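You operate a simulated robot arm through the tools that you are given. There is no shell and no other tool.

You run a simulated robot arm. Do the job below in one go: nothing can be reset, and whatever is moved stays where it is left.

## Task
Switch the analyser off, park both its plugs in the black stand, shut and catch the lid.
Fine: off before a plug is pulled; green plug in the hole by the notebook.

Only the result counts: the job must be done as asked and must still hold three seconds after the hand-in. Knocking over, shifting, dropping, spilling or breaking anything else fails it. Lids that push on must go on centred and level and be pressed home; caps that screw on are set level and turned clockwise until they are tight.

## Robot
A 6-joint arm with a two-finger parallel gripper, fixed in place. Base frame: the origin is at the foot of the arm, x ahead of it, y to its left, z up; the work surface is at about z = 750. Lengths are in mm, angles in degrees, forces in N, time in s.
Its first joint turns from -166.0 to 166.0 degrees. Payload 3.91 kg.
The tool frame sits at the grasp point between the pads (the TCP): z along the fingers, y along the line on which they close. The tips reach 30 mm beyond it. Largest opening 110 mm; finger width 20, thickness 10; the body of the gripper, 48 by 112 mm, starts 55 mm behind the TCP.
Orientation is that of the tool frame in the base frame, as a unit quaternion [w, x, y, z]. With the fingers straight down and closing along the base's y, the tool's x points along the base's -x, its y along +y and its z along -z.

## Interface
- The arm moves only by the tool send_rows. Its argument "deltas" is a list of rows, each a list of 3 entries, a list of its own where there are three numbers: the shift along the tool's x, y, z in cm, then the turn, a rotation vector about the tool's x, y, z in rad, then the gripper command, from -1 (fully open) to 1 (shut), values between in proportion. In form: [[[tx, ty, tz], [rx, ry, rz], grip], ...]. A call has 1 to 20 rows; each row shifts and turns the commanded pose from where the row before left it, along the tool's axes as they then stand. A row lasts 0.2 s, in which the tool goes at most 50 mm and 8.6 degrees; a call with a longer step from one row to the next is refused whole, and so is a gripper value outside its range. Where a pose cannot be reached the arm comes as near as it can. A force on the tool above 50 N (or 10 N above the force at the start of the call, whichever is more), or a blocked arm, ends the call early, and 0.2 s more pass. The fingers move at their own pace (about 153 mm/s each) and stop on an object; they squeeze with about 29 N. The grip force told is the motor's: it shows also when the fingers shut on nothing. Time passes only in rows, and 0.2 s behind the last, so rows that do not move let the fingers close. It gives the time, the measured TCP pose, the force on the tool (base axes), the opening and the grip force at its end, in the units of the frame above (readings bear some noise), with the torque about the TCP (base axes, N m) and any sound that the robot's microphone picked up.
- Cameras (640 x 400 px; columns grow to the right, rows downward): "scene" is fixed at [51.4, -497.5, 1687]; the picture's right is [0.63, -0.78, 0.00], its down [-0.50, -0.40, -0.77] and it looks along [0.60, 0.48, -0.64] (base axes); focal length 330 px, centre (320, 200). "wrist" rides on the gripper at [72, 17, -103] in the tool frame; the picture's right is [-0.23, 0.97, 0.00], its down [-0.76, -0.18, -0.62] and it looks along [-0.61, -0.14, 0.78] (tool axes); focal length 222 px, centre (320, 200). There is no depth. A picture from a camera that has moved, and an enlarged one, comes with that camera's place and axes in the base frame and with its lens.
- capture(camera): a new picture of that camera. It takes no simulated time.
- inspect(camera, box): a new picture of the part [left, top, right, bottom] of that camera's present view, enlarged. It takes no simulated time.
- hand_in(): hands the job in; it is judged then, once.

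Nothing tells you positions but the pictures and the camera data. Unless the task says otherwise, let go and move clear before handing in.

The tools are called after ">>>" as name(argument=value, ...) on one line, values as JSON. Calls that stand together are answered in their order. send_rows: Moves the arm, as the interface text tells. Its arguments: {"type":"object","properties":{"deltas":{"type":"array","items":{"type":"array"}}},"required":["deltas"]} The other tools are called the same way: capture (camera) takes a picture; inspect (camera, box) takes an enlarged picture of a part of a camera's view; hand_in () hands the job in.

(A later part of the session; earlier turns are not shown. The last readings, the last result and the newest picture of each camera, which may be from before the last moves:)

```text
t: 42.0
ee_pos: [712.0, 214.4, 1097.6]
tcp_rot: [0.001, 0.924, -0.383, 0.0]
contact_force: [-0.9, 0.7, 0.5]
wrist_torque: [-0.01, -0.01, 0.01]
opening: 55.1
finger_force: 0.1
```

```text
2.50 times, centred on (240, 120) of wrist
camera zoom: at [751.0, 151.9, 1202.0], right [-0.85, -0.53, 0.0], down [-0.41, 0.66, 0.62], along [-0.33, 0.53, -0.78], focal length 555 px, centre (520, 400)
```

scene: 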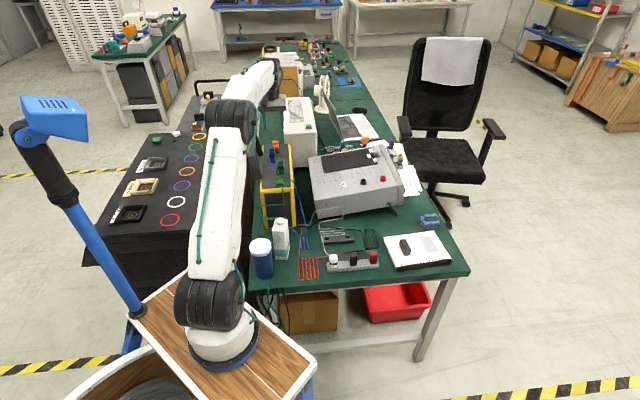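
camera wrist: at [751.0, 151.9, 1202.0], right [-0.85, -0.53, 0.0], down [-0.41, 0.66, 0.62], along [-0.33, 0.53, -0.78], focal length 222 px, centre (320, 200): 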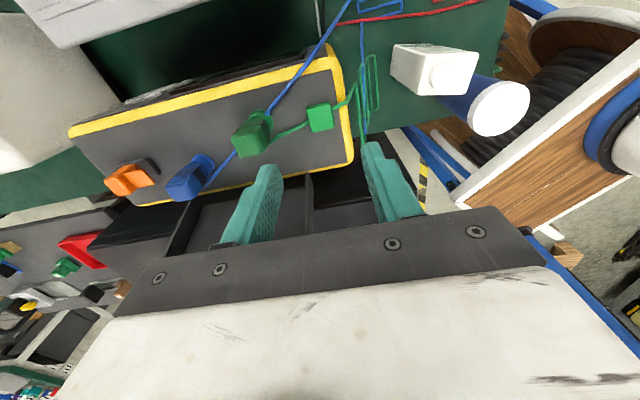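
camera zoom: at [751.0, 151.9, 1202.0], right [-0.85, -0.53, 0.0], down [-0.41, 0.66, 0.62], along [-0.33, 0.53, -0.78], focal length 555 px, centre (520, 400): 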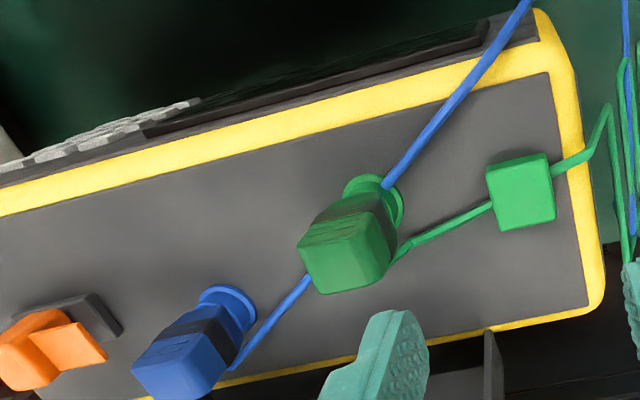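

The display stays dark. Next is the green plug: I estimate its top at about a height of z ≈ 1012, at roughly (758, 258). I'll move above it to check.

>>> send_rows(deltas=[[[0.1, -3.2, 0], [0, 0, 0], 0.0], [[0.1, -3.2, 0], [0, 0, 0], 0.0], [[0, 0, 0], [0, 0, 0], 0.0]])

>>> capture(camera="wrist")

>>> inspect(camera="wrist", box=[250, 90, 390, 200])

>>> inspect(camera="scene", box=[262, 150, 310, 180])

```text
t: 42.8
ee_pos: [757.8, 260.2, 1094.2]
tcp_rot: [0.0, 0.924, -0.383, 0.0]
contact_force: [0.1, -0.4, -0.2]
wrist_torque: [-0.03, -0.02, 0.0]
opening: 55.1
finger_force: 0.1
```

```text
taken
camera wrist: at [797.7, 197.3, 1199.3], right [-0.85, -0.53, 0.0], down [-0.41, 0.66, 0.62], along [-0.33, 0.53, -0.78], focal length 222 px, centre (320, 200)
```

wrist: 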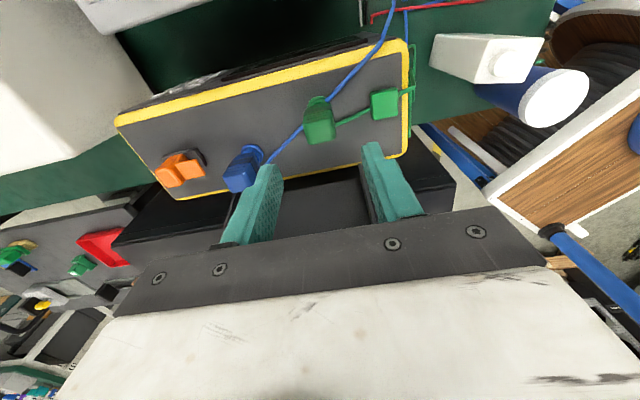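

```text
3.64 times, centred on (320, 145) of wrist
camera zoom: at [797.7, 197.3, 1199.3], right [-0.85, -0.53, 0.0], down [-0.41, 0.66, 0.62], along [-0.33, 0.53, -0.78], focal length 808 px, centre (320, 400)
```

zoom: 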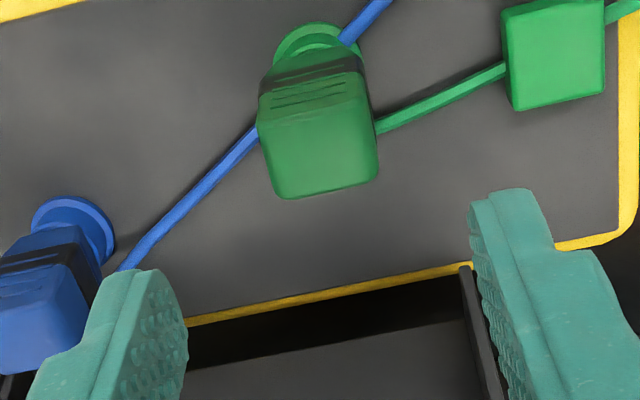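

```text
13.33 times, centred on (286, 165) of scene
camera zoom: at [51.4, -497.5, 1687.0], right [0.63, -0.78, 0.0], down [-0.5, -0.4, -0.77], along [0.6, 0.48, -0.64], focal length 4397 px, centre (773, 667)
```

zoom: 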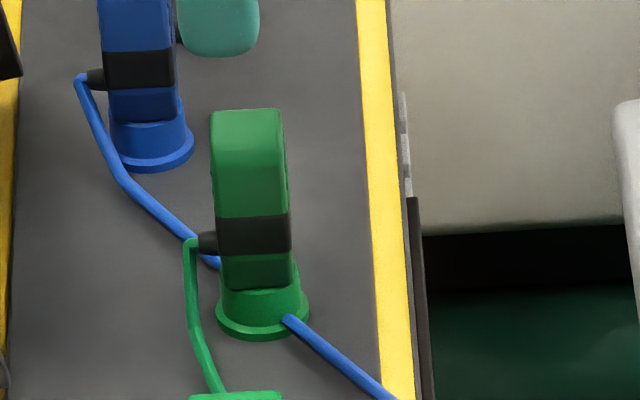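

The gripper is aligned with the green plug to within 2 mm. I'll descend with 55 mm opening, staying above the collar, and check before closing.

>>> send_rows(deltas=[[[0.15, -0.05, 2.5], [0, 0, 0], 0.0], [[0, 0, 2.5], [0, 0, 0], 0.0], [[0, 0, 2.0], [0, 0, 0], 0.0], [[0, 0, 1.5], [0, 0, 0], 0.0], [[0, 0, 0.5], [0, 0, 0], 0.0], [[0, 0, 0], [0, 0, 0], 0.0]])

>>> inspect(camera="wrist", box=[230, 90, 410, 220])

>>> inspect(camera="scene", box=[262, 150, 310, 180])

```text
t: 44.2
ee_pos: [760.0, 262.1, 1003.8]
tcp_rot: [-0.001, 0.924, -0.383, 0.0]
contact_force: [-0.2, -0.2, -0.6]
wrist_torque: [0.04, -0.01, -0.02]
opening: 55.0
finger_force: 0.1
```

```text
3.08 times, centred on (320, 155) of wrist
camera zoom: at [799.3, 198.1, 1108.2], right [-0.85, -0.53, 0.0], down [-0.41, 0.66, 0.62], along [-0.33, 0.53, -0.78], focal length 684 px, centre (320, 338)
```

zoom: 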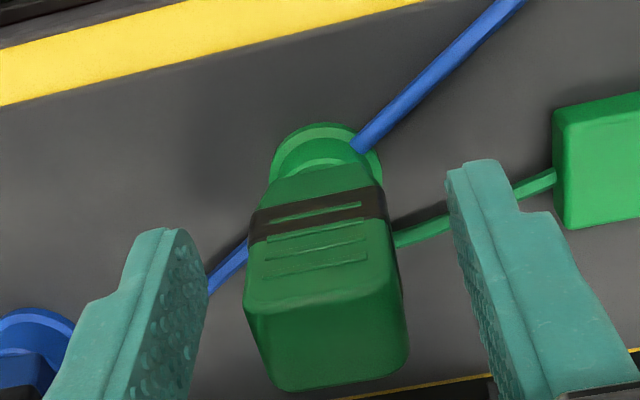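

```text
13.33 times, centred on (286, 165) of scene
camera zoom: at [51.4, -497.5, 1687.0], right [0.63, -0.78, 0.0], down [-0.5, -0.4, -0.77], along [0.6, 0.48, -0.64], focal length 4397 px, centre (773, 667)
```

zoom: 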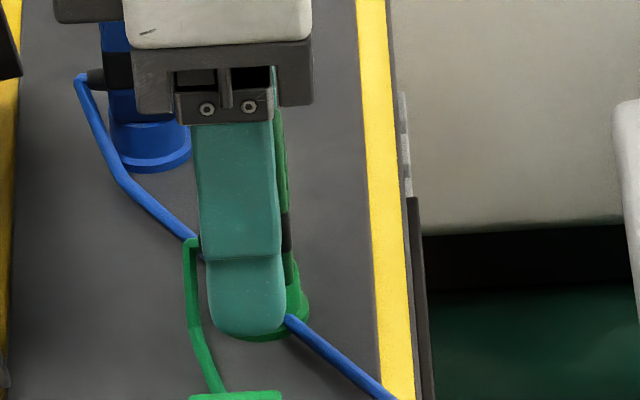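

>>> send_rows(deltas=[[[0, 0, 0], [0, 0, 0], 0.4], [[0, 0, 0], [0, 0, 0], 0.8], [[0, 0, 0], [0, 0, 0], 1.0], [[0, 0, 0], [0, 0, 0], 1.0], [[0, 0, 0], [0, 0, 0], 1.0]])

>>> inspect(camera="wrist", box=[230, 90, 410, 220])

```text
t: 45.4
ee_pos: [760.3, 261.8, 1003.7]
tcp_rot: [0.0, 0.924, -0.383, 0.0]
contact_force: [-6.9, -5.7, -1.1]
wrist_torque: [-0.18, 0.18, -0.01]
opening: 25.3
finger_force: 29.2
```

```text
3.08 times, centred on (320, 155) of wrist
camera zoom: at [799.1, 197.6, 1108.3], right [-0.85, -0.53, 0.0], down [-0.41, 0.66, 0.62], along [-0.33, 0.53, -0.78], focal length 684 px, centre (320, 338)
```

zoom: 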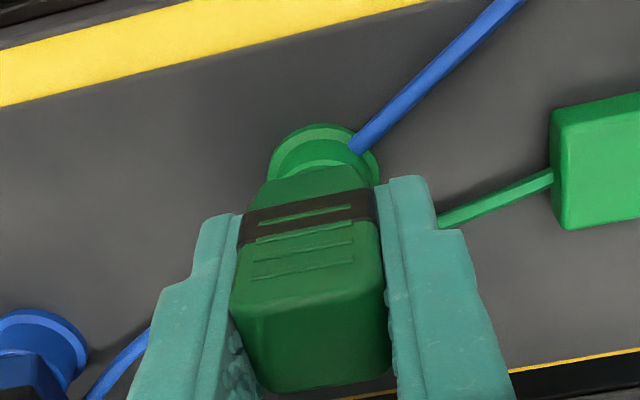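

The green plug is gripped (25 mm). I'll ease off the small side load and pull straight up slowly.

>>> send_rows(deltas=[[[0, 0.12, 0], [0, 0, 0], 1.0], [[0, 0, -0.2], [0, 0, 0], 1.0], [[0, 0, -0.3], [0, 0, 0], 1.0], [[0, 0, -0.4], [0, 0, 0], 1.0], [[0, 0, -0.5], [0, 0, 0], 1.0], [[0, 0, 0], [0, 0, 0], 1.0]])

>>> inspect(camera="wrist", box=[230, 90, 410, 220])

>>> inspect(camera="scene", box=[256, 150, 320, 190])

```text
t: 46.8
ee_pos: [758.3, 261.7, 1019.3]
tcp_rot: [0.0, 0.924, -0.383, -0.001]
contact_force: [0.3, -0.1, -1.2]
wrist_torque: [-0.02, 0.02, 0.01]
opening: 24.8
finger_force: 28.9
```

```text
3.08 times, centred on (320, 155) of wrist
camera zoom: at [797.2, 197.3, 1123.1], right [-0.85, -0.53, 0.0], down [-0.41, 0.66, 0.62], along [-0.33, 0.53, -0.78], focal length 684 px, centre (320, 338)
```

zoom: 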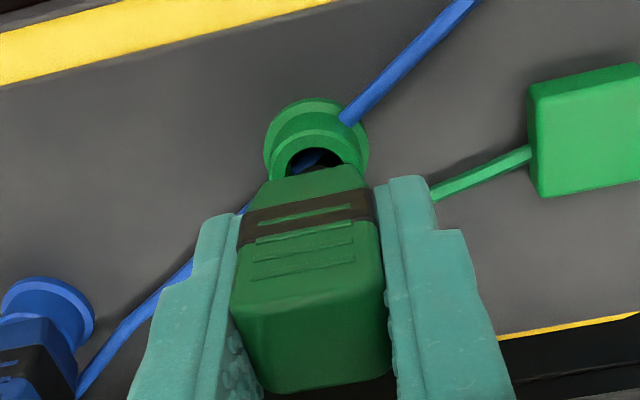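

```text
10.00 times, centred on (288, 170) of scene
camera zoom: at [51.4, -497.5, 1687.0], right [0.63, -0.78, 0.0], down [-0.5, -0.4, -0.77], along [0.6, 0.48, -0.64], focal length 3298 px, centre (640, 500)
```

zoom: 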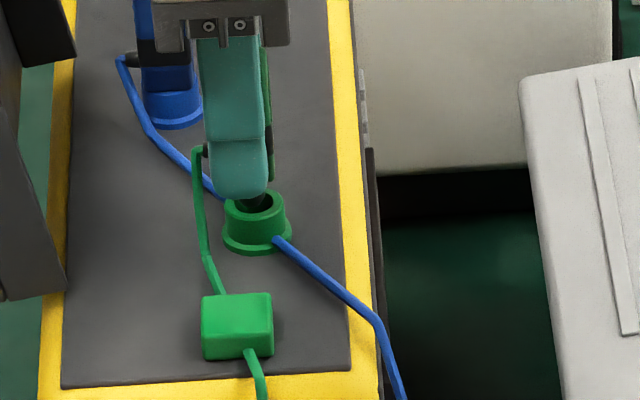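

The plug is coming out freely. I'll continue lifting clear and look at its pin.

>>> send_rows(deltas=[[[0, 0, -1.0], [0, 0, 0], 1.0], [[0, 0, -2.0], [0, 0, 0], 1.0], [[0, 0, -3.0], [0, 0, 0], 1.0], [[0, 0, -3.0], [0, 0, 0], 1.0], [[0, 0, 0], [0, 0, 0], 1.0]])

>>> capture(camera="wrist")

>>> inspect(camera="scene", box=[256, 140, 320, 190])

>>> inspect(camera="wrist", box=[230, 90, 410, 220])

```text
t: 48.0
ee_pos: [760.0, 260.6, 1109.0]
tcp_rot: [0.0, 0.924, -0.383, 0.001]
contact_force: [-0.2, -0.2, -1.4]
wrist_torque: [-0.01, 0.02, 0.04]
opening: 25.0
finger_force: 28.9
```

```text
taken
camera wrist: at [799.3, 197.0, 1214.0], right [-0.85, -0.53, 0.0], down [-0.41, 0.66, 0.62], along [-0.33, 0.53, -0.78], focal length 222 px, centre (320, 200)
```

wrist: 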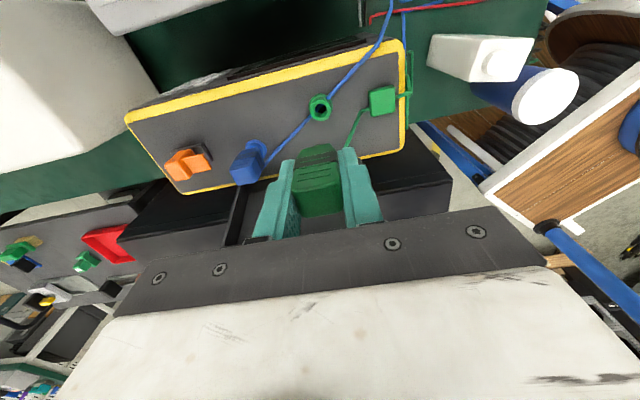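

```text
8.00 times, centred on (288, 165) of scene
camera zoom: at [51.4, -497.5, 1687.0], right [0.63, -0.78, 0.0], down [-0.5, -0.4, -0.77], along [0.6, 0.48, -0.64], focal length 2638 px, centre (576, 480)
```

zoom: 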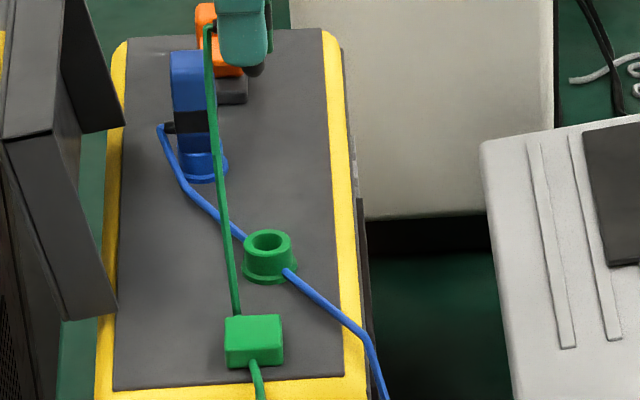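

```text
3.08 times, centred on (320, 155) of wrist
camera zoom: at [799.3, 197.0, 1214.0], right [-0.85, -0.53, 0.0], down [-0.41, 0.66, 0.62], along [-0.33, 0.53, -0.78], focal length 684 px, centre (320, 338)
```

zoom: 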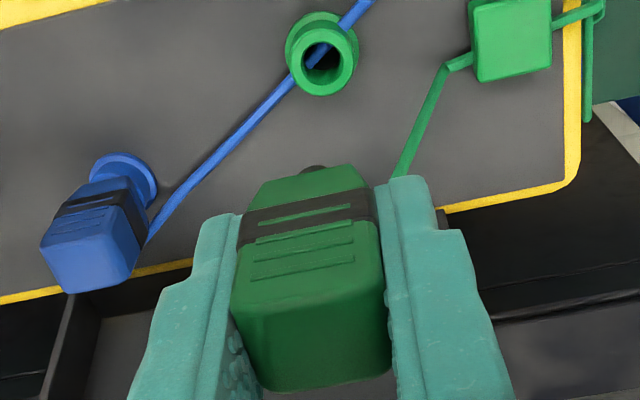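

The green plug is out, with a round pin below. I'll carry it toward the stand in stages, watching for cable tension.

>>> send_rows(deltas=[[[3.34, 2.71, 0], [0, 0, 0], 1.0], [[3.34, 2.71, 0], [0, 0, 0], 1.0], [[3.34, 2.71, 0], [0, 0, 0], 1.0], [[0, 0, 0], [0, 0, 0], 1.0]])

>>> capture(camera="scene")

>>> capture(camera="wrist")

```text
t: 49.0
ee_pos: [771.2, 133.5, 1106.8]
tcp_rot: [0.0, 0.924, -0.383, 0.0]
contact_force: [0.0, 0.3, 0.7]
wrist_torque: [-0.03, -0.02, -0.01]
opening: 24.9
finger_force: 29.1
```

```text
taken
```

scene: 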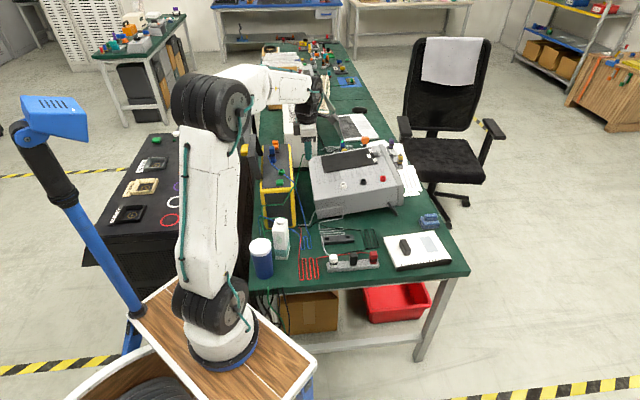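

```text
taken
camera wrist: at [812.1, 69.7, 1211.6], right [-0.85, -0.53, 0.0], down [-0.41, 0.66, 0.62], along [-0.33, 0.53, -0.78], focal length 222 px, centre (320, 200)
```

wrist: 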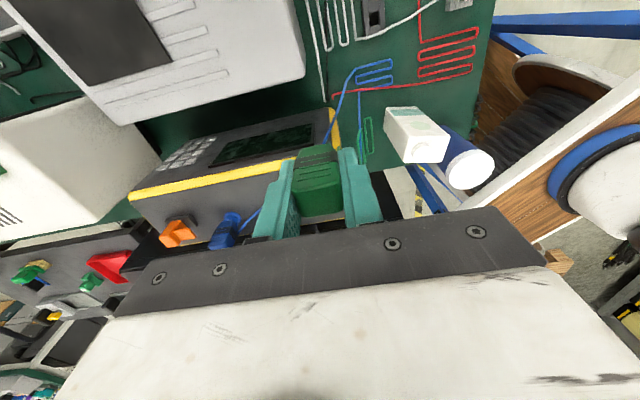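

>>> send_rows(deltas=[[[3.4, 2.72, 0], [0, 0, 0], 1.0], [[3.4, 2.72, 0], [0, 0, 0], 1.0], [[3.4, 2.72, 0], [0, 0, 0], 1.0], [[3.4, 2.72, 0], [0, 0, 0], 1.0], [[0, 0, 3], [0, 0, 0], 1.0], [[0, 0, 4], [0, 0, 0], 1.0], [[0, 0, 4], [0, 0, 0], 1.0], [[0, 0, 0], [0, 0, 0], 1.0]])

>>> capture(camera="wrist")

>>> inspect(camera="wrist", box=[240, 20, 440, 160])

>>> capture(camera="scene")

```text
t: 50.8
ee_pos: [792.5, -41.3, 999.3]
tcp_rot: [0.0, 0.924, -0.383, 0.0]
contact_force: [0.3, 1.2, 0.3]
wrist_torque: [0.01, 0.01, 0.0]
opening: 25.0
finger_force: 28.6
```

```text
taken
camera wrist: at [831.9, -104.7, 1103.9], right [-0.85, -0.53, 0.0], down [-0.41, 0.66, 0.62], along [-0.33, 0.53, -0.78], focal length 222 px, centre (320, 200)
```

wrist: 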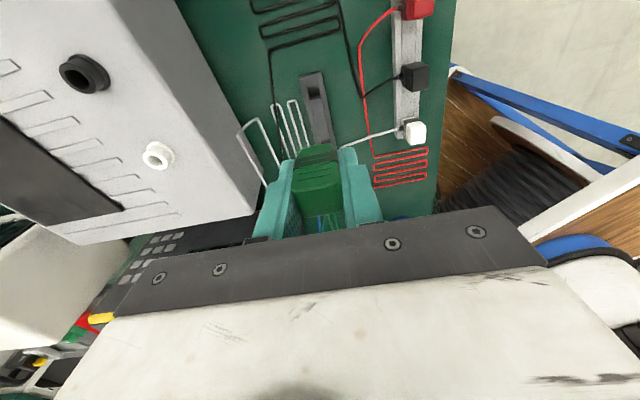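

```text
2.86 times, centred on (340, 90) of wrist
camera zoom: at [831.9, -104.7, 1103.9], right [-0.85, -0.53, 0.0], down [-0.41, 0.66, 0.62], along [-0.33, 0.53, -0.78], focal length 635 px, centre (263, 514)
```

zoom: 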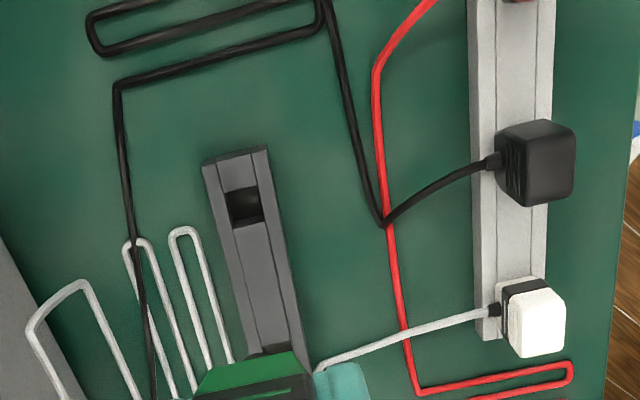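

```text
taken
```

scene: 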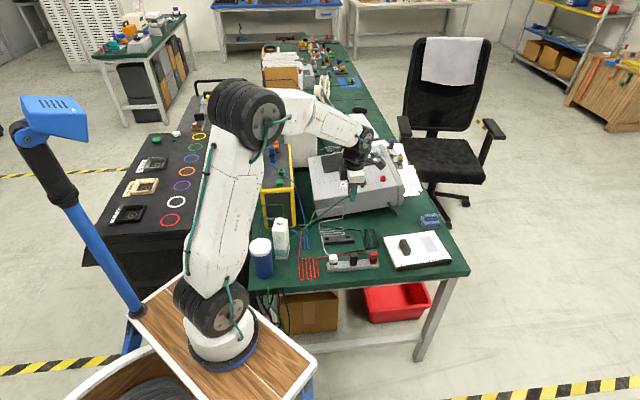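

The hole by the notebook appears at about 9 mm further back than the gripper is now. I'll correct, lower to just above the stand, and look again.

>>> send_rows(deltas=[[[0.1, -0.9, 3.0], [0, 0, 0], 1.0], [[0, 0, 3.0], [0, 0, 0], 1.0], [[0, 0, 3.0], [0, 0, 0], 1.0], [[0, 0, 2.5], [0, 0, 0], 1.0], [[0, 0, 0], [0, 0, 0], 1.0]])

>>> capture(camera="wrist")

>>> inspect(camera="wrist", box=[260, 70, 380, 170])

>>> inspect(camera="scene", box=[310, 215, 374, 255])

```text
t: 52.0
ee_pos: [800.8, -35.4, 886.3]
tcp_rot: [0.0, 0.924, -0.383, 0.0]
contact_force: [1.3, 0.3, -1.0]
wrist_torque: [-0.02, -0.03, 0.03]
opening: 25.0
finger_force: 29.0
```

```text
taken
camera wrist: at [838.8, -98.8, 990.3], right [-0.85, -0.53, 0.0], down [-0.41, 0.66, 0.62], along [-0.33, 0.53, -0.78], focal length 222 px, centre (320, 200)
```

wrist: 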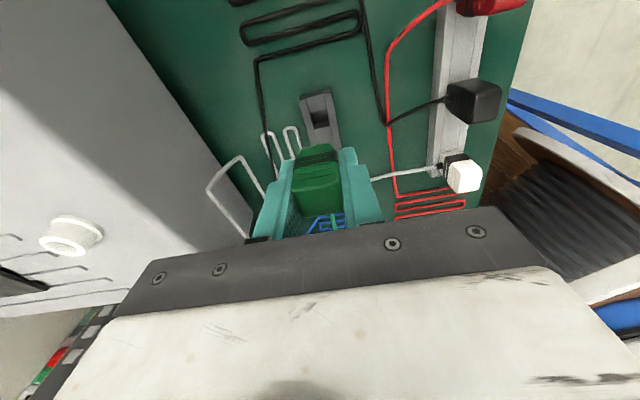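

```text
4.00 times, centred on (320, 120) of wrist
camera zoom: at [838.8, -98.8, 990.3], right [-0.85, -0.53, 0.0], down [-0.41, 0.66, 0.62], along [-0.33, 0.53, -0.78], focal length 888 px, centre (320, 520)
```

zoom: 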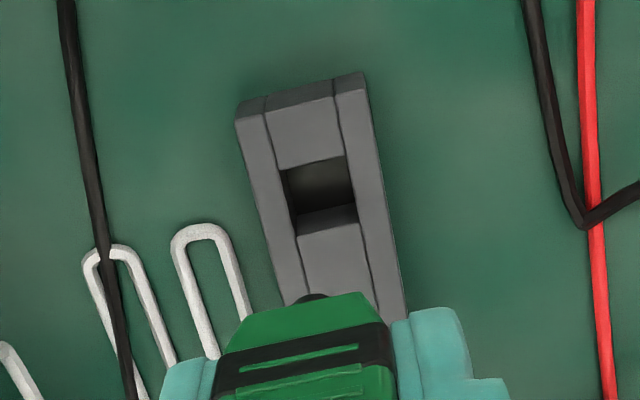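

```text
10.00 times, centred on (342, 235) of scene
camera zoom: at [51.4, -497.5, 1687.0], right [0.63, -0.78, 0.0], down [-0.5, -0.4, -0.77], along [0.6, 0.48, -0.64], focal length 3298 px, centre (100, -150)
```

zoom: 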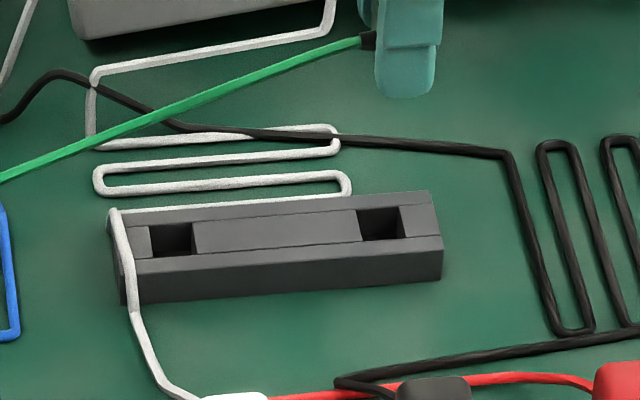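

The pin and the hole line up to within about 2 mm; I'll make that small correction and lower slowly into the hole, watching the force.

>>> send_rows(deltas=[[[0.15, 0.15, 1.5], [0, 0, 0], 1.0], [[0, 0, 1.5], [0, 0, 0], 1.0], [[0, 0, 1.0], [0, 0, 0], 1.0], [[0, 0, 0.5], [0, 0, 0], 1.0], [[0, 0, 0], [0, 0, 0], 1.0]])

>>> inspect(camera="wrist", box=[260, 90, 380, 190])

>>> inspect(camera="scene", box=[320, 215, 374, 249])

```text
t: 53.2
ee_pos: [797.5, -37.0, 839.3]
tcp_rot: [0.0, 0.924, -0.383, -0.001]
contact_force: [0.1, -1.1, -0.5]
wrist_torque: [-0.03, -0.01, 0.03]
opening: 24.9
finger_force: 29.3
```

```text
4.00 times, centred on (320, 140) of wrist
camera zoom: at [837.3, -100.9, 943.4], right [-0.85, -0.53, 0.0], down [-0.41, 0.66, 0.62], along [-0.33, 0.53, -0.78], focal length 888 px, centre (320, 440)
```

zoom: 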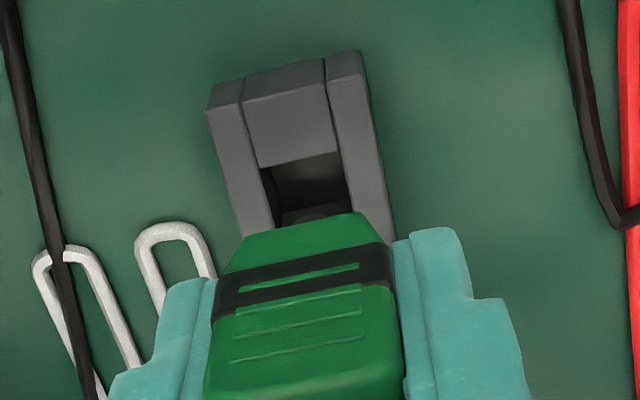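

```text
11.76 times, centred on (347, 232) of scene
camera zoom: at [51.4, -497.5, 1687.0], right [0.63, -0.78, 0.0], down [-0.5, -0.4, -0.77], along [0.6, 0.48, -0.64], focal length 3879 px, centre (2, -176)
```

zoom: 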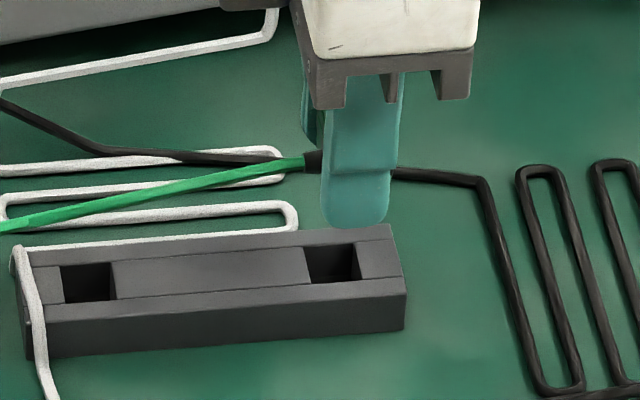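

>>> send_rows(deltas=[[[0, 0, 0.4], [0, 0, 0], 1.0], [[0, 0, 0.4], [0, 0, 0], 1.0], [[0, 0, 0.4], [0, 0, 0], 1.0], [[0, 0, 0], [0, 0, 0], 1.0]])

>>> inspect(camera="wrist", box=[260, 90, 380, 190])

>>> inspect(camera="scene", box=[320, 215, 374, 249])

```text
t: 54.2
ee_pos: [796.5, -37.8, 825.6]
tcp_rot: [0.0, 0.924, -0.383, 0.0]
contact_force: [0.7, -0.3, 0.3]
wrist_torque: [-0.01, -0.01, -0.01]
opening: 25.0
finger_force: 28.7
```

```text
4.00 times, centred on (320, 140) of wrist
camera zoom: at [836.6, -100.8, 930.9], right [-0.85, -0.53, 0.0], down [-0.41, 0.66, 0.62], along [-0.33, 0.53, -0.78], focal length 888 px, centre (320, 440)
```

zoom: 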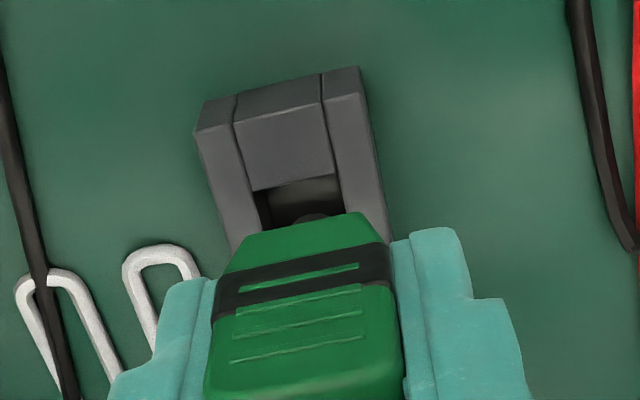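

```text
11.76 times, centred on (347, 232) of scene
camera zoom: at [51.4, -497.5, 1687.0], right [0.63, -0.78, 0.0], down [-0.5, -0.4, -0.77], along [0.6, 0.48, -0.64], focal length 3879 px, centre (2, -176)
```

zoom: 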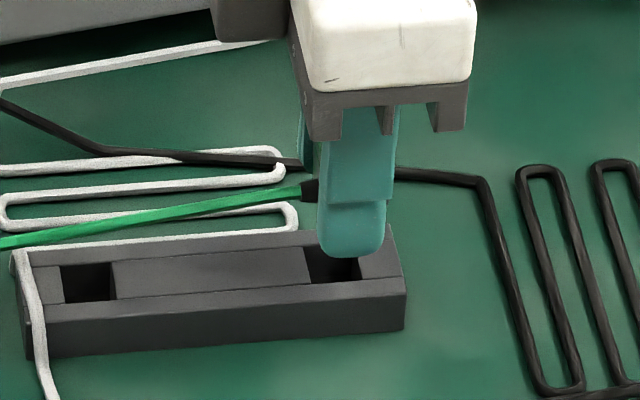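

>>> send_rows(deltas=[[[0.1, -0.15, 0], [0, 0, 0], 1.0], [[0, 0, 0.4], [0, 0, 0], 1.0], [[0, 0, 0.3], [0, 0, 0], 1.0], [[0, 0, 0], [0, 0, 0], 1.0]])

>>> inspect(camera="wrist", box=[280, 110, 360, 170])

```text
t: 55.2
ee_pos: [800.9, -36.8, 819.8]
tcp_rot: [0.0, 0.924, -0.382, 0.001]
contact_force: [-0.3, 0.5, -0.7]
wrist_torque: [0.0, 0.02, 0.01]
opening: 25.1
finger_force: 29.5
```

```text
6.67 times, centred on (320, 140) of wrist
camera zoom: at [839.5, -100.0, 924.6], right [-0.85, -0.53, 0.0], down [-0.41, 0.66, 0.62], along [-0.33, 0.53, -0.78], focal length 1481 px, centre (320, 600)
```

zoom: 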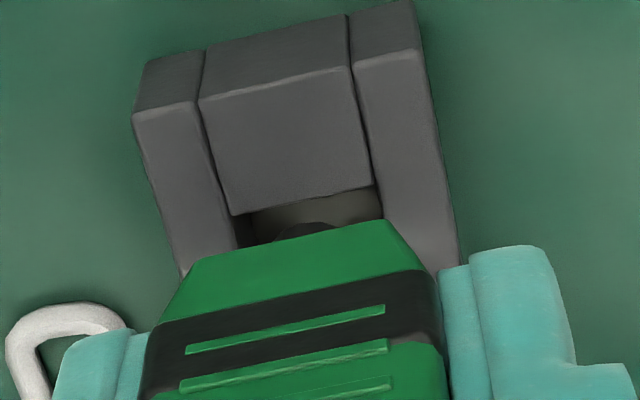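

>>> send_rows(deltas=[[[0, 0, 0.3], [0, 0, 0], 1.0], [[0, 0, 0.3], [0, 0, 0], 1.0], [[0, 0, 0.3], [0, 0, 0], 1.0], [[0, 0, 0], [0, 0, 0], 1.0]])

>>> inspect(camera="wrist", box=[280, 110, 360, 170])

```text
t: 56.2
ee_pos: [799.2, -36.5, 812.2]
tcp_rot: [0.0, 0.924, -0.382, -0.001]
contact_force: [-11.1, 9.9, 10.3]
wrist_torque: [0.35, 0.41, 0.01]
opening: 25.1
finger_force: 29.1
```

```text
6.67 times, centred on (320, 140) of wrist
camera zoom: at [838.8, -100.0, 916.1], right [-0.85, -0.53, 0.0], down [-0.41, 0.66, 0.62], along [-0.33, 0.53, -0.78], focal length 1481 px, centre (320, 600)
```

zoom: 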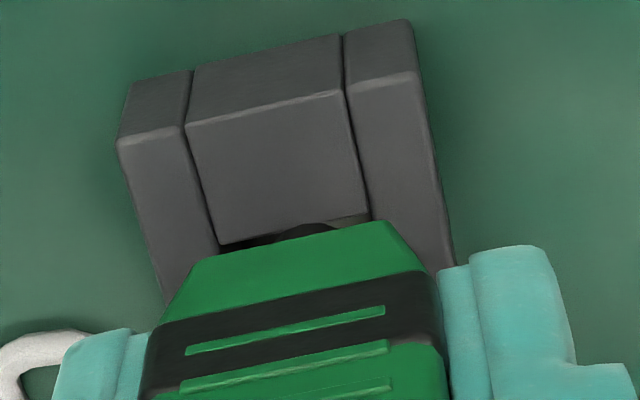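

There is a side load of about 15 N from the hole's notebook-side edge, so the pin sits slightly too far that way. I'll ease it 2 mm back and continue.

>>> send_rows(deltas=[[[-0.1, 0, -0.1], [0, 0, 0], 1.0], [[-0.1, 0, 0], [0, 0, 0], 1.0], [[0, 0, 0], [0, 0, 0], 1.0]])

```text
t: 57.0
ee_pos: [799.0, -36.1, 811.1]
tcp_rot: [0.0, 0.924, -0.383, -0.001]
contact_force: [-1.0, 1.2, 2.4]
wrist_torque: [0.06, 0.03, 0.02]
opening: 25.0
finger_force: 29.7
```

>>> send_rows(deltas=[[[0, 0, 0.2], [0, 0, 0], 1.0], [[0, 0, 0.2], [0, 0, 0], 1.0], [[0, 0, 0], [0, 0, 0], 1.0]])

>>> inspect(camera="wrist", box=[280, 110, 360, 170])

>>> inspect(camera="scene", box=[320, 215, 374, 249])

```text
t: 57.8
ee_pos: [798.0, -34.9, 808.9]
tcp_rot: [0.001, 0.924, -0.383, -0.001]
contact_force: [-0.1, 0.2, -0.6]
wrist_torque: [0.02, 0.02, -0.01]
opening: 25.0
finger_force: 29.4
```

```text
6.67 times, centred on (320, 140) of wrist
camera zoom: at [836.8, -98.4, 912.6], right [-0.85, -0.53, 0.0], down [-0.41, 0.66, 0.62], along [-0.33, 0.53, -0.78], focal length 1481 px, centre (320, 600)
```

zoom: 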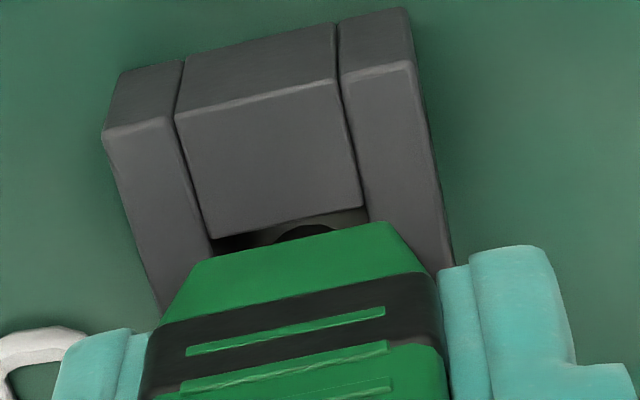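

```text
11.76 times, centred on (347, 232) of scene
camera zoom: at [51.4, -497.5, 1687.0], right [0.63, -0.78, 0.0], down [-0.5, -0.4, -0.77], along [0.6, 0.48, -0.64], focal length 3879 px, centre (2, -176)
```

zoom: 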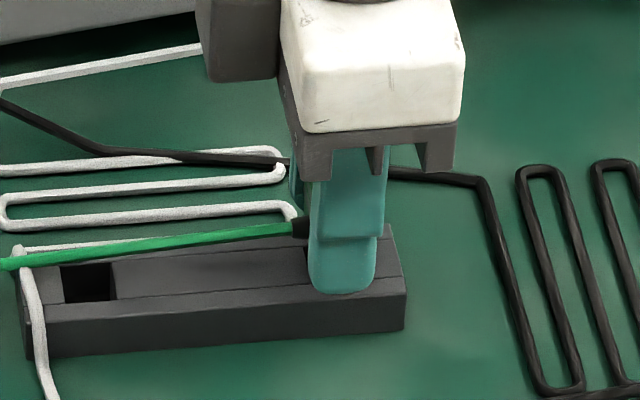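

>>> send_rows(deltas=[[[0, 0, 0.2], [0, 0, 0], 1.0], [[0, 0, 0.2], [0, 0, 0], 1.0], [[0, 0, 0], [0, 0, 0], 1.0]])

```text
t: 58.6
ee_pos: [797.4, -35.6, 804.1]
tcp_rot: [0.0, 0.924, -0.382, 0.0]
contact_force: [1.2, -0.4, -0.4]
wrist_torque: [-0.04, -0.02, 0.01]
opening: 24.9
finger_force: 29.1
```

>>> send_rows(deltas=[[[0, 0, 0.2], [0, 0, 0], 1.0], [[0, 0, 0.2], [0, 0, 0], 1.0], [[0, 0, 0], [0, 0, 0], 1.0]])

>>> inspect(camera="scene", box=[320, 215, 374, 249])

>>> inspect(camera="wrist", box=[260, 90, 380, 190])

```text
t: 59.4
ee_pos: [797.3, -35.6, 800.0]
tcp_rot: [0.0, 0.924, -0.382, 0.001]
contact_force: [-0.5, 0.7, 2.9]
wrist_torque: [-0.05, 0.0, 0.01]
opening: 25.1
finger_force: 28.9
```

```text
11.76 times, centred on (347, 232) of scene
camera zoom: at [51.4, -497.5, 1687.0], right [0.63, -0.78, 0.0], down [-0.5, -0.4, -0.77], along [0.6, 0.48, -0.64], focal length 3879 px, centre (2, -176)
```

zoom: 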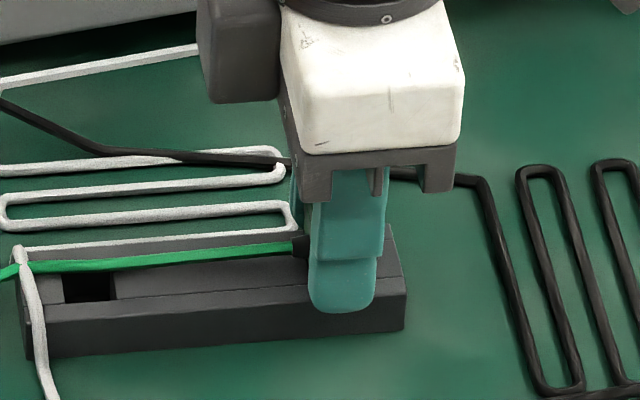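

```text
4.00 times, centred on (320, 140) of wrist
camera zoom: at [836.8, -99.0, 904.1], right [-0.85, -0.53, 0.0], down [-0.41, 0.66, 0.62], along [-0.33, 0.53, -0.78], focal length 888 px, centre (320, 440)
```

zoom: 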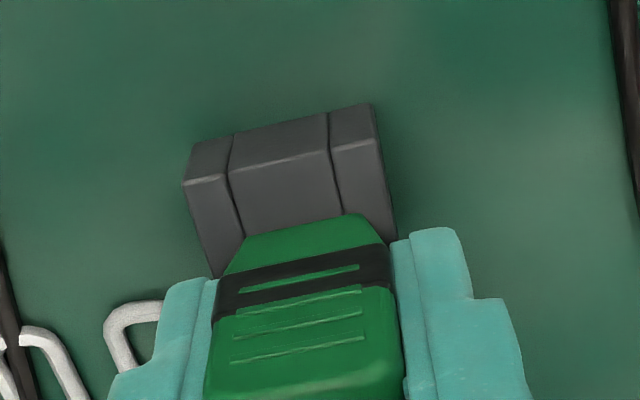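

>>> send_rows(deltas=[[[0, 0, 0.15], [0, 0, 0], 1.0], [[0, 0, 0.15], [0, 0, 0], 1.0], [[0, 0, 0], [0, 0, 0], 1.0]])

```text
t: 60.2
ee_pos: [796.7, -36.7, 797.5]
tcp_rot: [-0.001, 0.924, -0.382, 0.001]
contact_force: [-2.3, -3.0, 24.5]
wrist_torque: [-0.23, 0.15, 0.0]
opening: 25.0
finger_force: 29.0
```

It's bottomed out with 24 N. I'll relieve the pressure slightly, open the fingers only a little, and look at how the plug sits.

>>> send_rows(deltas=[[[0, 0, -0.15], [0, 0, 0], 1.0], [[0, 0, 0], [0, 0, 0], 0.5], [[0, 0, 0], [0, 0, 0], 0.3], [[0, 0, 0], [0, 0, 0], 0.3], [[0, 0, 0], [0, 0, 0], 0.3]])

>>> inspect(camera="wrist", box=[260, 90, 380, 190])

>>> inspect(camera="scene", box=[320, 215, 374, 249])

```text
t: 61.4
ee_pos: [796.8, -35.5, 798.3]
tcp_rot: [0.0, 0.924, -0.383, 0.0]
contact_force: [0.1, -0.2, 0.3]
wrist_torque: [0.01, 0.01, -0.03]
opening: 38.3
finger_force: 0.1
```

```text
4.00 times, centred on (320, 140) of wrist
camera zoom: at [837.2, -97.9, 902.6], right [-0.85, -0.53, 0.0], down [-0.41, 0.66, 0.62], along [-0.33, 0.53, -0.78], focal length 888 px, centre (320, 440)
```

zoom: 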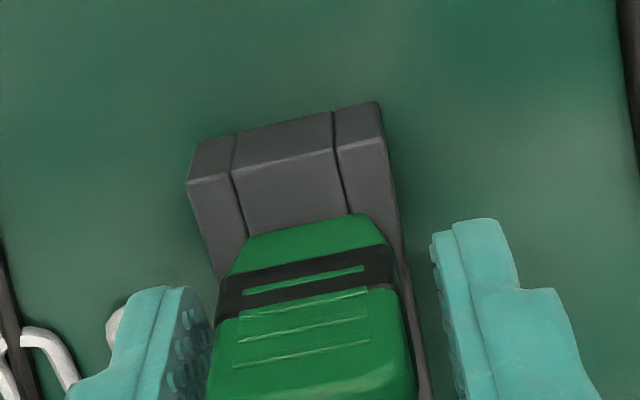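

```text
11.76 times, centred on (347, 232) of scene
camera zoom: at [51.4, -497.5, 1687.0], right [0.63, -0.78, 0.0], down [-0.5, -0.4, -0.77], along [0.6, 0.48, -0.64], focal length 3879 px, centre (2, -176)
```

zoom: 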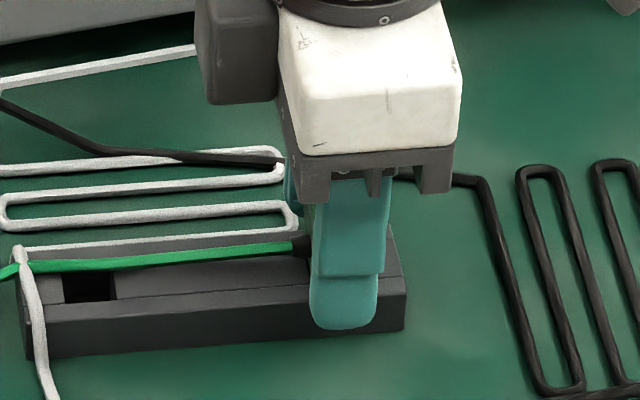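

The plug stands in the hole by itself. I'll rise clear and check it from both cameras.

>>> send_rows(deltas=[[[0, 0, -0.5], [0, 0, 0], 0.2], [[0, 0, -1.5], [0, 0, 0], 0.0], [[0, 0, -3], [0, 0, 0], 0.0], [[0, 0, -4], [0, 0, 0], 0.0], [[0, 0, -4], [0, 0, 0], 0.0], [[0, 0, 0], [0, 0, 0], 0.0]])

>>> inspect(camera="wrist", box=[240, 60, 400, 180])

>>> inspect(camera="scene", box=[310, 205, 374, 255])

>>> capture(camera="scene")

```text
t: 62.8
ee_pos: [798.4, -33.6, 930.0]
tcp_rot: [0.0, 0.924, -0.382, 0.0]
contact_force: [-0.2, 0.2, 0.7]
wrist_torque: [-0.01, -0.04, -0.02]
opening: 55.1
finger_force: 0.0
```

```text
3.33 times, centred on (320, 120) of wrist
camera zoom: at [839.4, -97.0, 1034.9], right [-0.85, -0.53, 0.0], down [-0.41, 0.66, 0.62], along [-0.33, 0.53, -0.78], focal length 740 px, centre (320, 467)
```

zoom: 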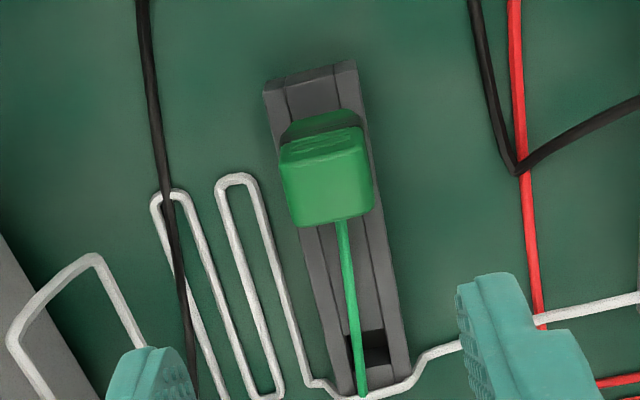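

```text
8.00 times, centred on (342, 230) of scene
camera zoom: at [51.4, -497.5, 1687.0], right [0.63, -0.78, 0.0], down [-0.5, -0.4, -0.77], along [0.6, 0.48, -0.64], focal length 2638 px, centre (144, -40)
```

zoom: 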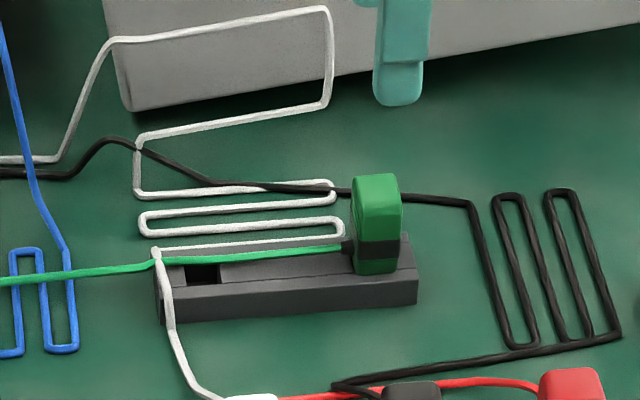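

```text
taken
```

scene: 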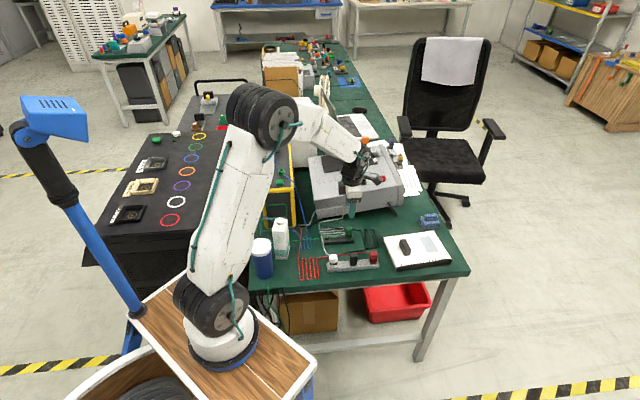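

The green plug sits fully in the hole nearest the notebook. Now the blue plug at about (800, 346): I'll rise, move above it and check.

>>> send_rows(deltas=[[[0, 0, -4.5], [0, 0, 0], 0.0], [[0, 0, -4.5], [0, 0, 0], 0.0], [[0, 0, -4.5], [0, 0, 0], 0.0], [[0, 0, -4.5], [0, 0, 0], 0.0], [[-3.35, -3.36, 0], [0, 0, 0], 0.0], [[-3.35, -3.36, 0], [0, 0, 0], 0.0], [[-3.35, -3.36, 0], [0, 0, 0], 0.0], [[-3.35, -3.36, 0], [0, 0, 0], 0.0], [[-3.35, -3.36, 0], [0, 0, 0], 0.0], [[-3.35, -3.36, 0], [0, 0, 0], 0.0], [[-3.35, -3.36, 0], [0, 0, 0], 0.0], [[-3.35, -3.36, 0], [0, 0, 0], 0.0], [[0, 0, 0], [0, 0, 0], 0.0]])

>>> capture(camera="wrist")

>>> inspect(camera="wrist", box=[250, 90, 390, 200])

>>> inspect(camera="scene", box=[230, 120, 310, 190])

```text
t: 65.6
ee_pos: [799.7, 341.1, 1108.9]
tcp_rot: [0.0, 0.924, -0.382, -0.001]
contact_force: [-0.2, -0.1, -0.2]
wrist_torque: [-0.01, 0.0, -0.01]
opening: 55.0
finger_force: 0.0
```

```text
taken
camera wrist: at [839.9, 278.1, 1212.6], right [-0.85, -0.53, 0.0], down [-0.41, 0.66, 0.62], along [-0.33, 0.53, -0.78], focal length 222 px, centre (320, 200)
```

wrist: 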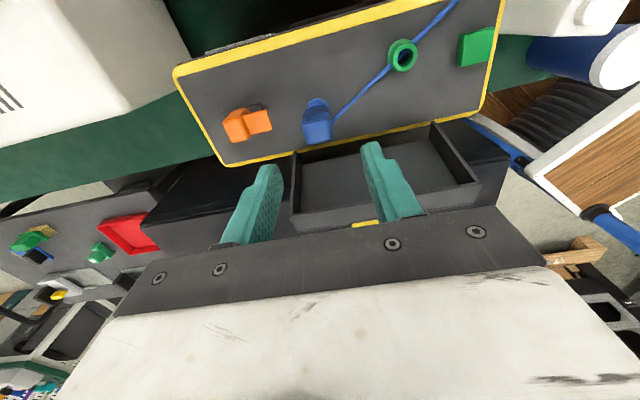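

```text
3.64 times, centred on (320, 145) of wrist
camera zoom: at [839.9, 278.1, 1212.6], right [-0.85, -0.53, 0.0], down [-0.41, 0.66, 0.62], along [-0.33, 0.53, -0.78], focal length 808 px, centre (320, 400)
```

zoom: 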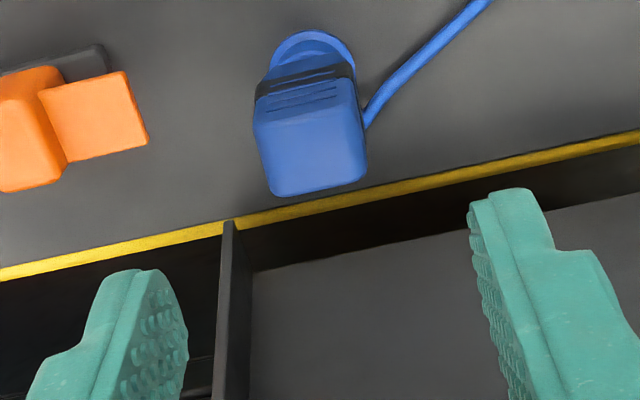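

```text
5.71 times, centred on (270, 155) of scene
camera zoom: at [51.4, -497.5, 1687.0], right [0.63, -0.78, 0.0], down [-0.5, -0.4, -0.77], along [0.6, 0.48, -0.64], focal length 1884 px, centre (606, 457)
```

zoom: 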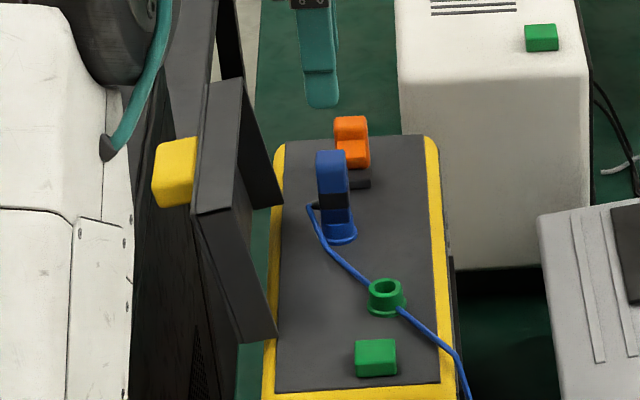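

The blue plug is about 3–4 mm off; I'll correct and descend with the same clearance as before.

>>> send_rows(deltas=[[[-0.35, -0.34, 0], [0, 0, 0], 0.0], [[0, 0, 3.0], [0, 0, 0], 0.0], [[0, 0, 3.0], [0, 0, 0], 0.0], [[0, 0, 2.0], [0, 0, 0], 0.0], [[0, 0, 1.5], [0, 0, 0], 0.0], [[0, 0, 1.0], [0, 0, 0], 0.0], [[0, 0, 0], [0, 0, 0], 0.0]])

>>> inspect(camera="wrist", box=[230, 90, 410, 220])

>>> inspect(camera="scene", box=[240, 130, 304, 180])

```text
t: 67.2
ee_pos: [798.3, 348.8, 1005.3]
tcp_rot: [0.001, 0.924, -0.382, 0.0]
contact_force: [1.4, 0.7, -0.3]
wrist_torque: [-0.02, 0.0, 0.01]
opening: 55.2
finger_force: 0.0
```

```text
3.08 times, centred on (320, 155) of wrist
camera zoom: at [837.8, 286.1, 1108.6], right [-0.85, -0.53, 0.0], down [-0.41, 0.66, 0.62], along [-0.33, 0.53, -0.78], focal length 684 px, centre (320, 338)
```

zoom: 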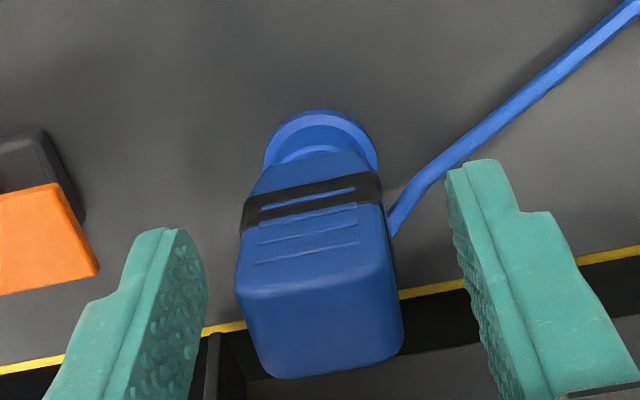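

```text
8.00 times, centred on (272, 155) of scene
camera zoom: at [51.4, -497.5, 1687.0], right [0.63, -0.78, 0.0], down [-0.5, -0.4, -0.77], along [0.6, 0.48, -0.64], focal length 2638 px, centre (704, 560)
```

zoom: 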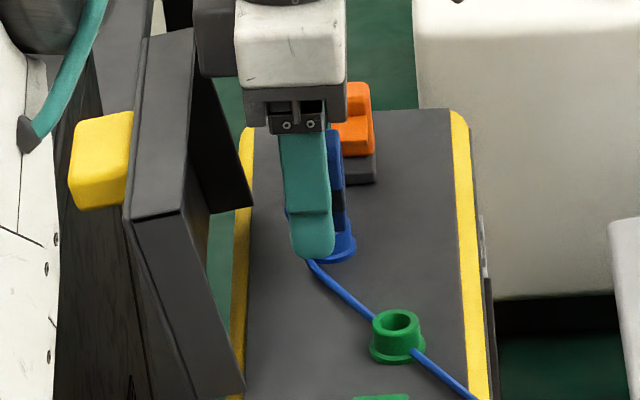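

The plug is about 2–3 mm toward the display side relative to the fingers; I'll shift that way and close.

>>> send_rows(deltas=[[[0.28, 0, 0.15], [0, 0, 0], 0.0], [[0, 0, 0], [0, 0, 0], 0.3], [[0, 0, 0], [0, 0, 0], 0.7], [[0, 0, 0], [0, 0, 0], 1.0], [[0, 0, 0], [0, 0, 0], 1.0], [[0, 0, 0], [0, 0, 0], 1.0]])

>>> inspect(camera="wrist", box=[230, 90, 410, 220])

```text
t: 68.6
ee_pos: [799.3, 347.7, 1002.1]
tcp_rot: [0.001, 0.924, -0.383, 0.0]
contact_force: [0.2, -1.4, -0.7]
wrist_torque: [0.0, 0.0, -0.02]
opening: 24.8
finger_force: 29.0
```

```text
3.08 times, centred on (320, 155) of wrist
camera zoom: at [839.0, 283.6, 1106.7], right [-0.85, -0.53, 0.0], down [-0.41, 0.66, 0.62], along [-0.33, 0.53, -0.78], focal length 684 px, centre (320, 338)
```

zoom: 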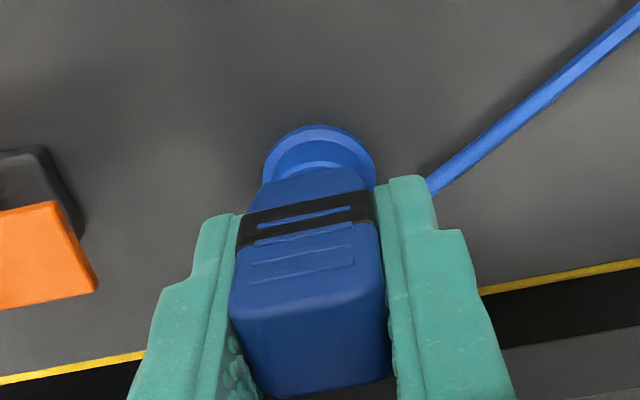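

Gripped squarely, with the same hold as on the green plug. Pulling up slowly.

>>> send_rows(deltas=[[[0, 0, -0.2], [0, 0, 0], 1.0], [[0, 0, -0.3], [0, 0, 0], 1.0], [[0, 0, -0.4], [0, 0, 0], 1.0], [[0, 0, -0.5], [0, 0, 0], 1.0], [[0, 0, -1.0], [0, 0, 0], 1.0], [[0, 0, -2.0], [0, 0, 0], 1.0], [[0, 0, -3.0], [0, 0, 0], 1.0], [[0, 0, -3.0], [0, 0, 0], 1.0], [[0, 0, 0], [0, 0, 0], 1.0]])

>>> inspect(camera="wrist", box=[230, 90, 410, 220])

>>> inspect(camera="scene", box=[230, 120, 326, 190])

```text
t: 70.6
ee_pos: [802.0, 349.2, 1106.5]
tcp_rot: [0.0, 0.924, -0.382, 0.0]
contact_force: [0.3, -0.1, -0.1]
wrist_torque: [-0.02, -0.01, -0.02]
opening: 25.1
finger_force: 28.9
```

```text
3.08 times, centred on (320, 155) of wrist
camera zoom: at [840.8, 285.6, 1210.5], right [-0.85, -0.53, 0.0], down [-0.41, 0.66, 0.62], along [-0.33, 0.53, -0.78], focal length 684 px, centre (320, 338)
```

zoom: 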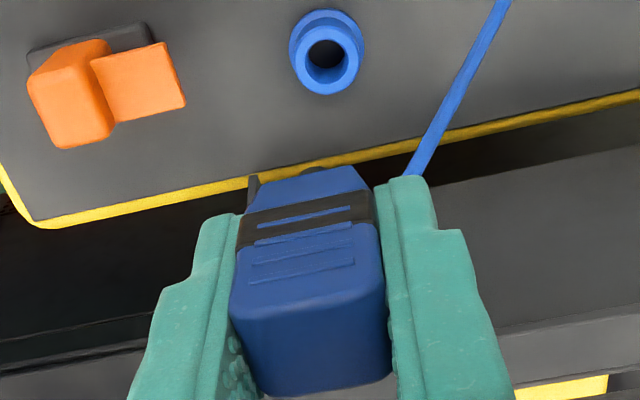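

```text
5.71 times, centred on (278, 155) of scene
camera zoom: at [51.4, -497.5, 1687.0], right [0.63, -0.78, 0.0], down [-0.5, -0.4, -0.77], along [0.6, 0.48, -0.64], focal length 1884 px, centre (560, 457)
```

zoom: 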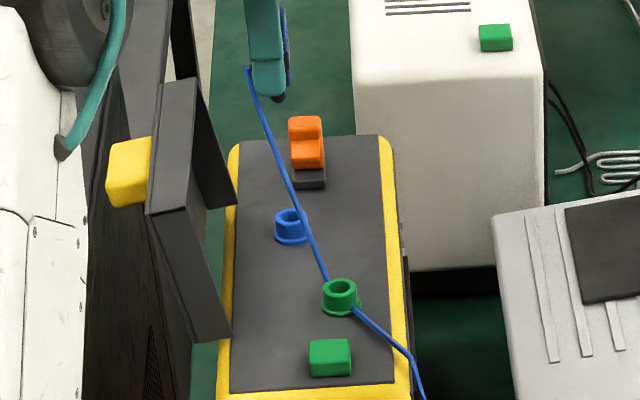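

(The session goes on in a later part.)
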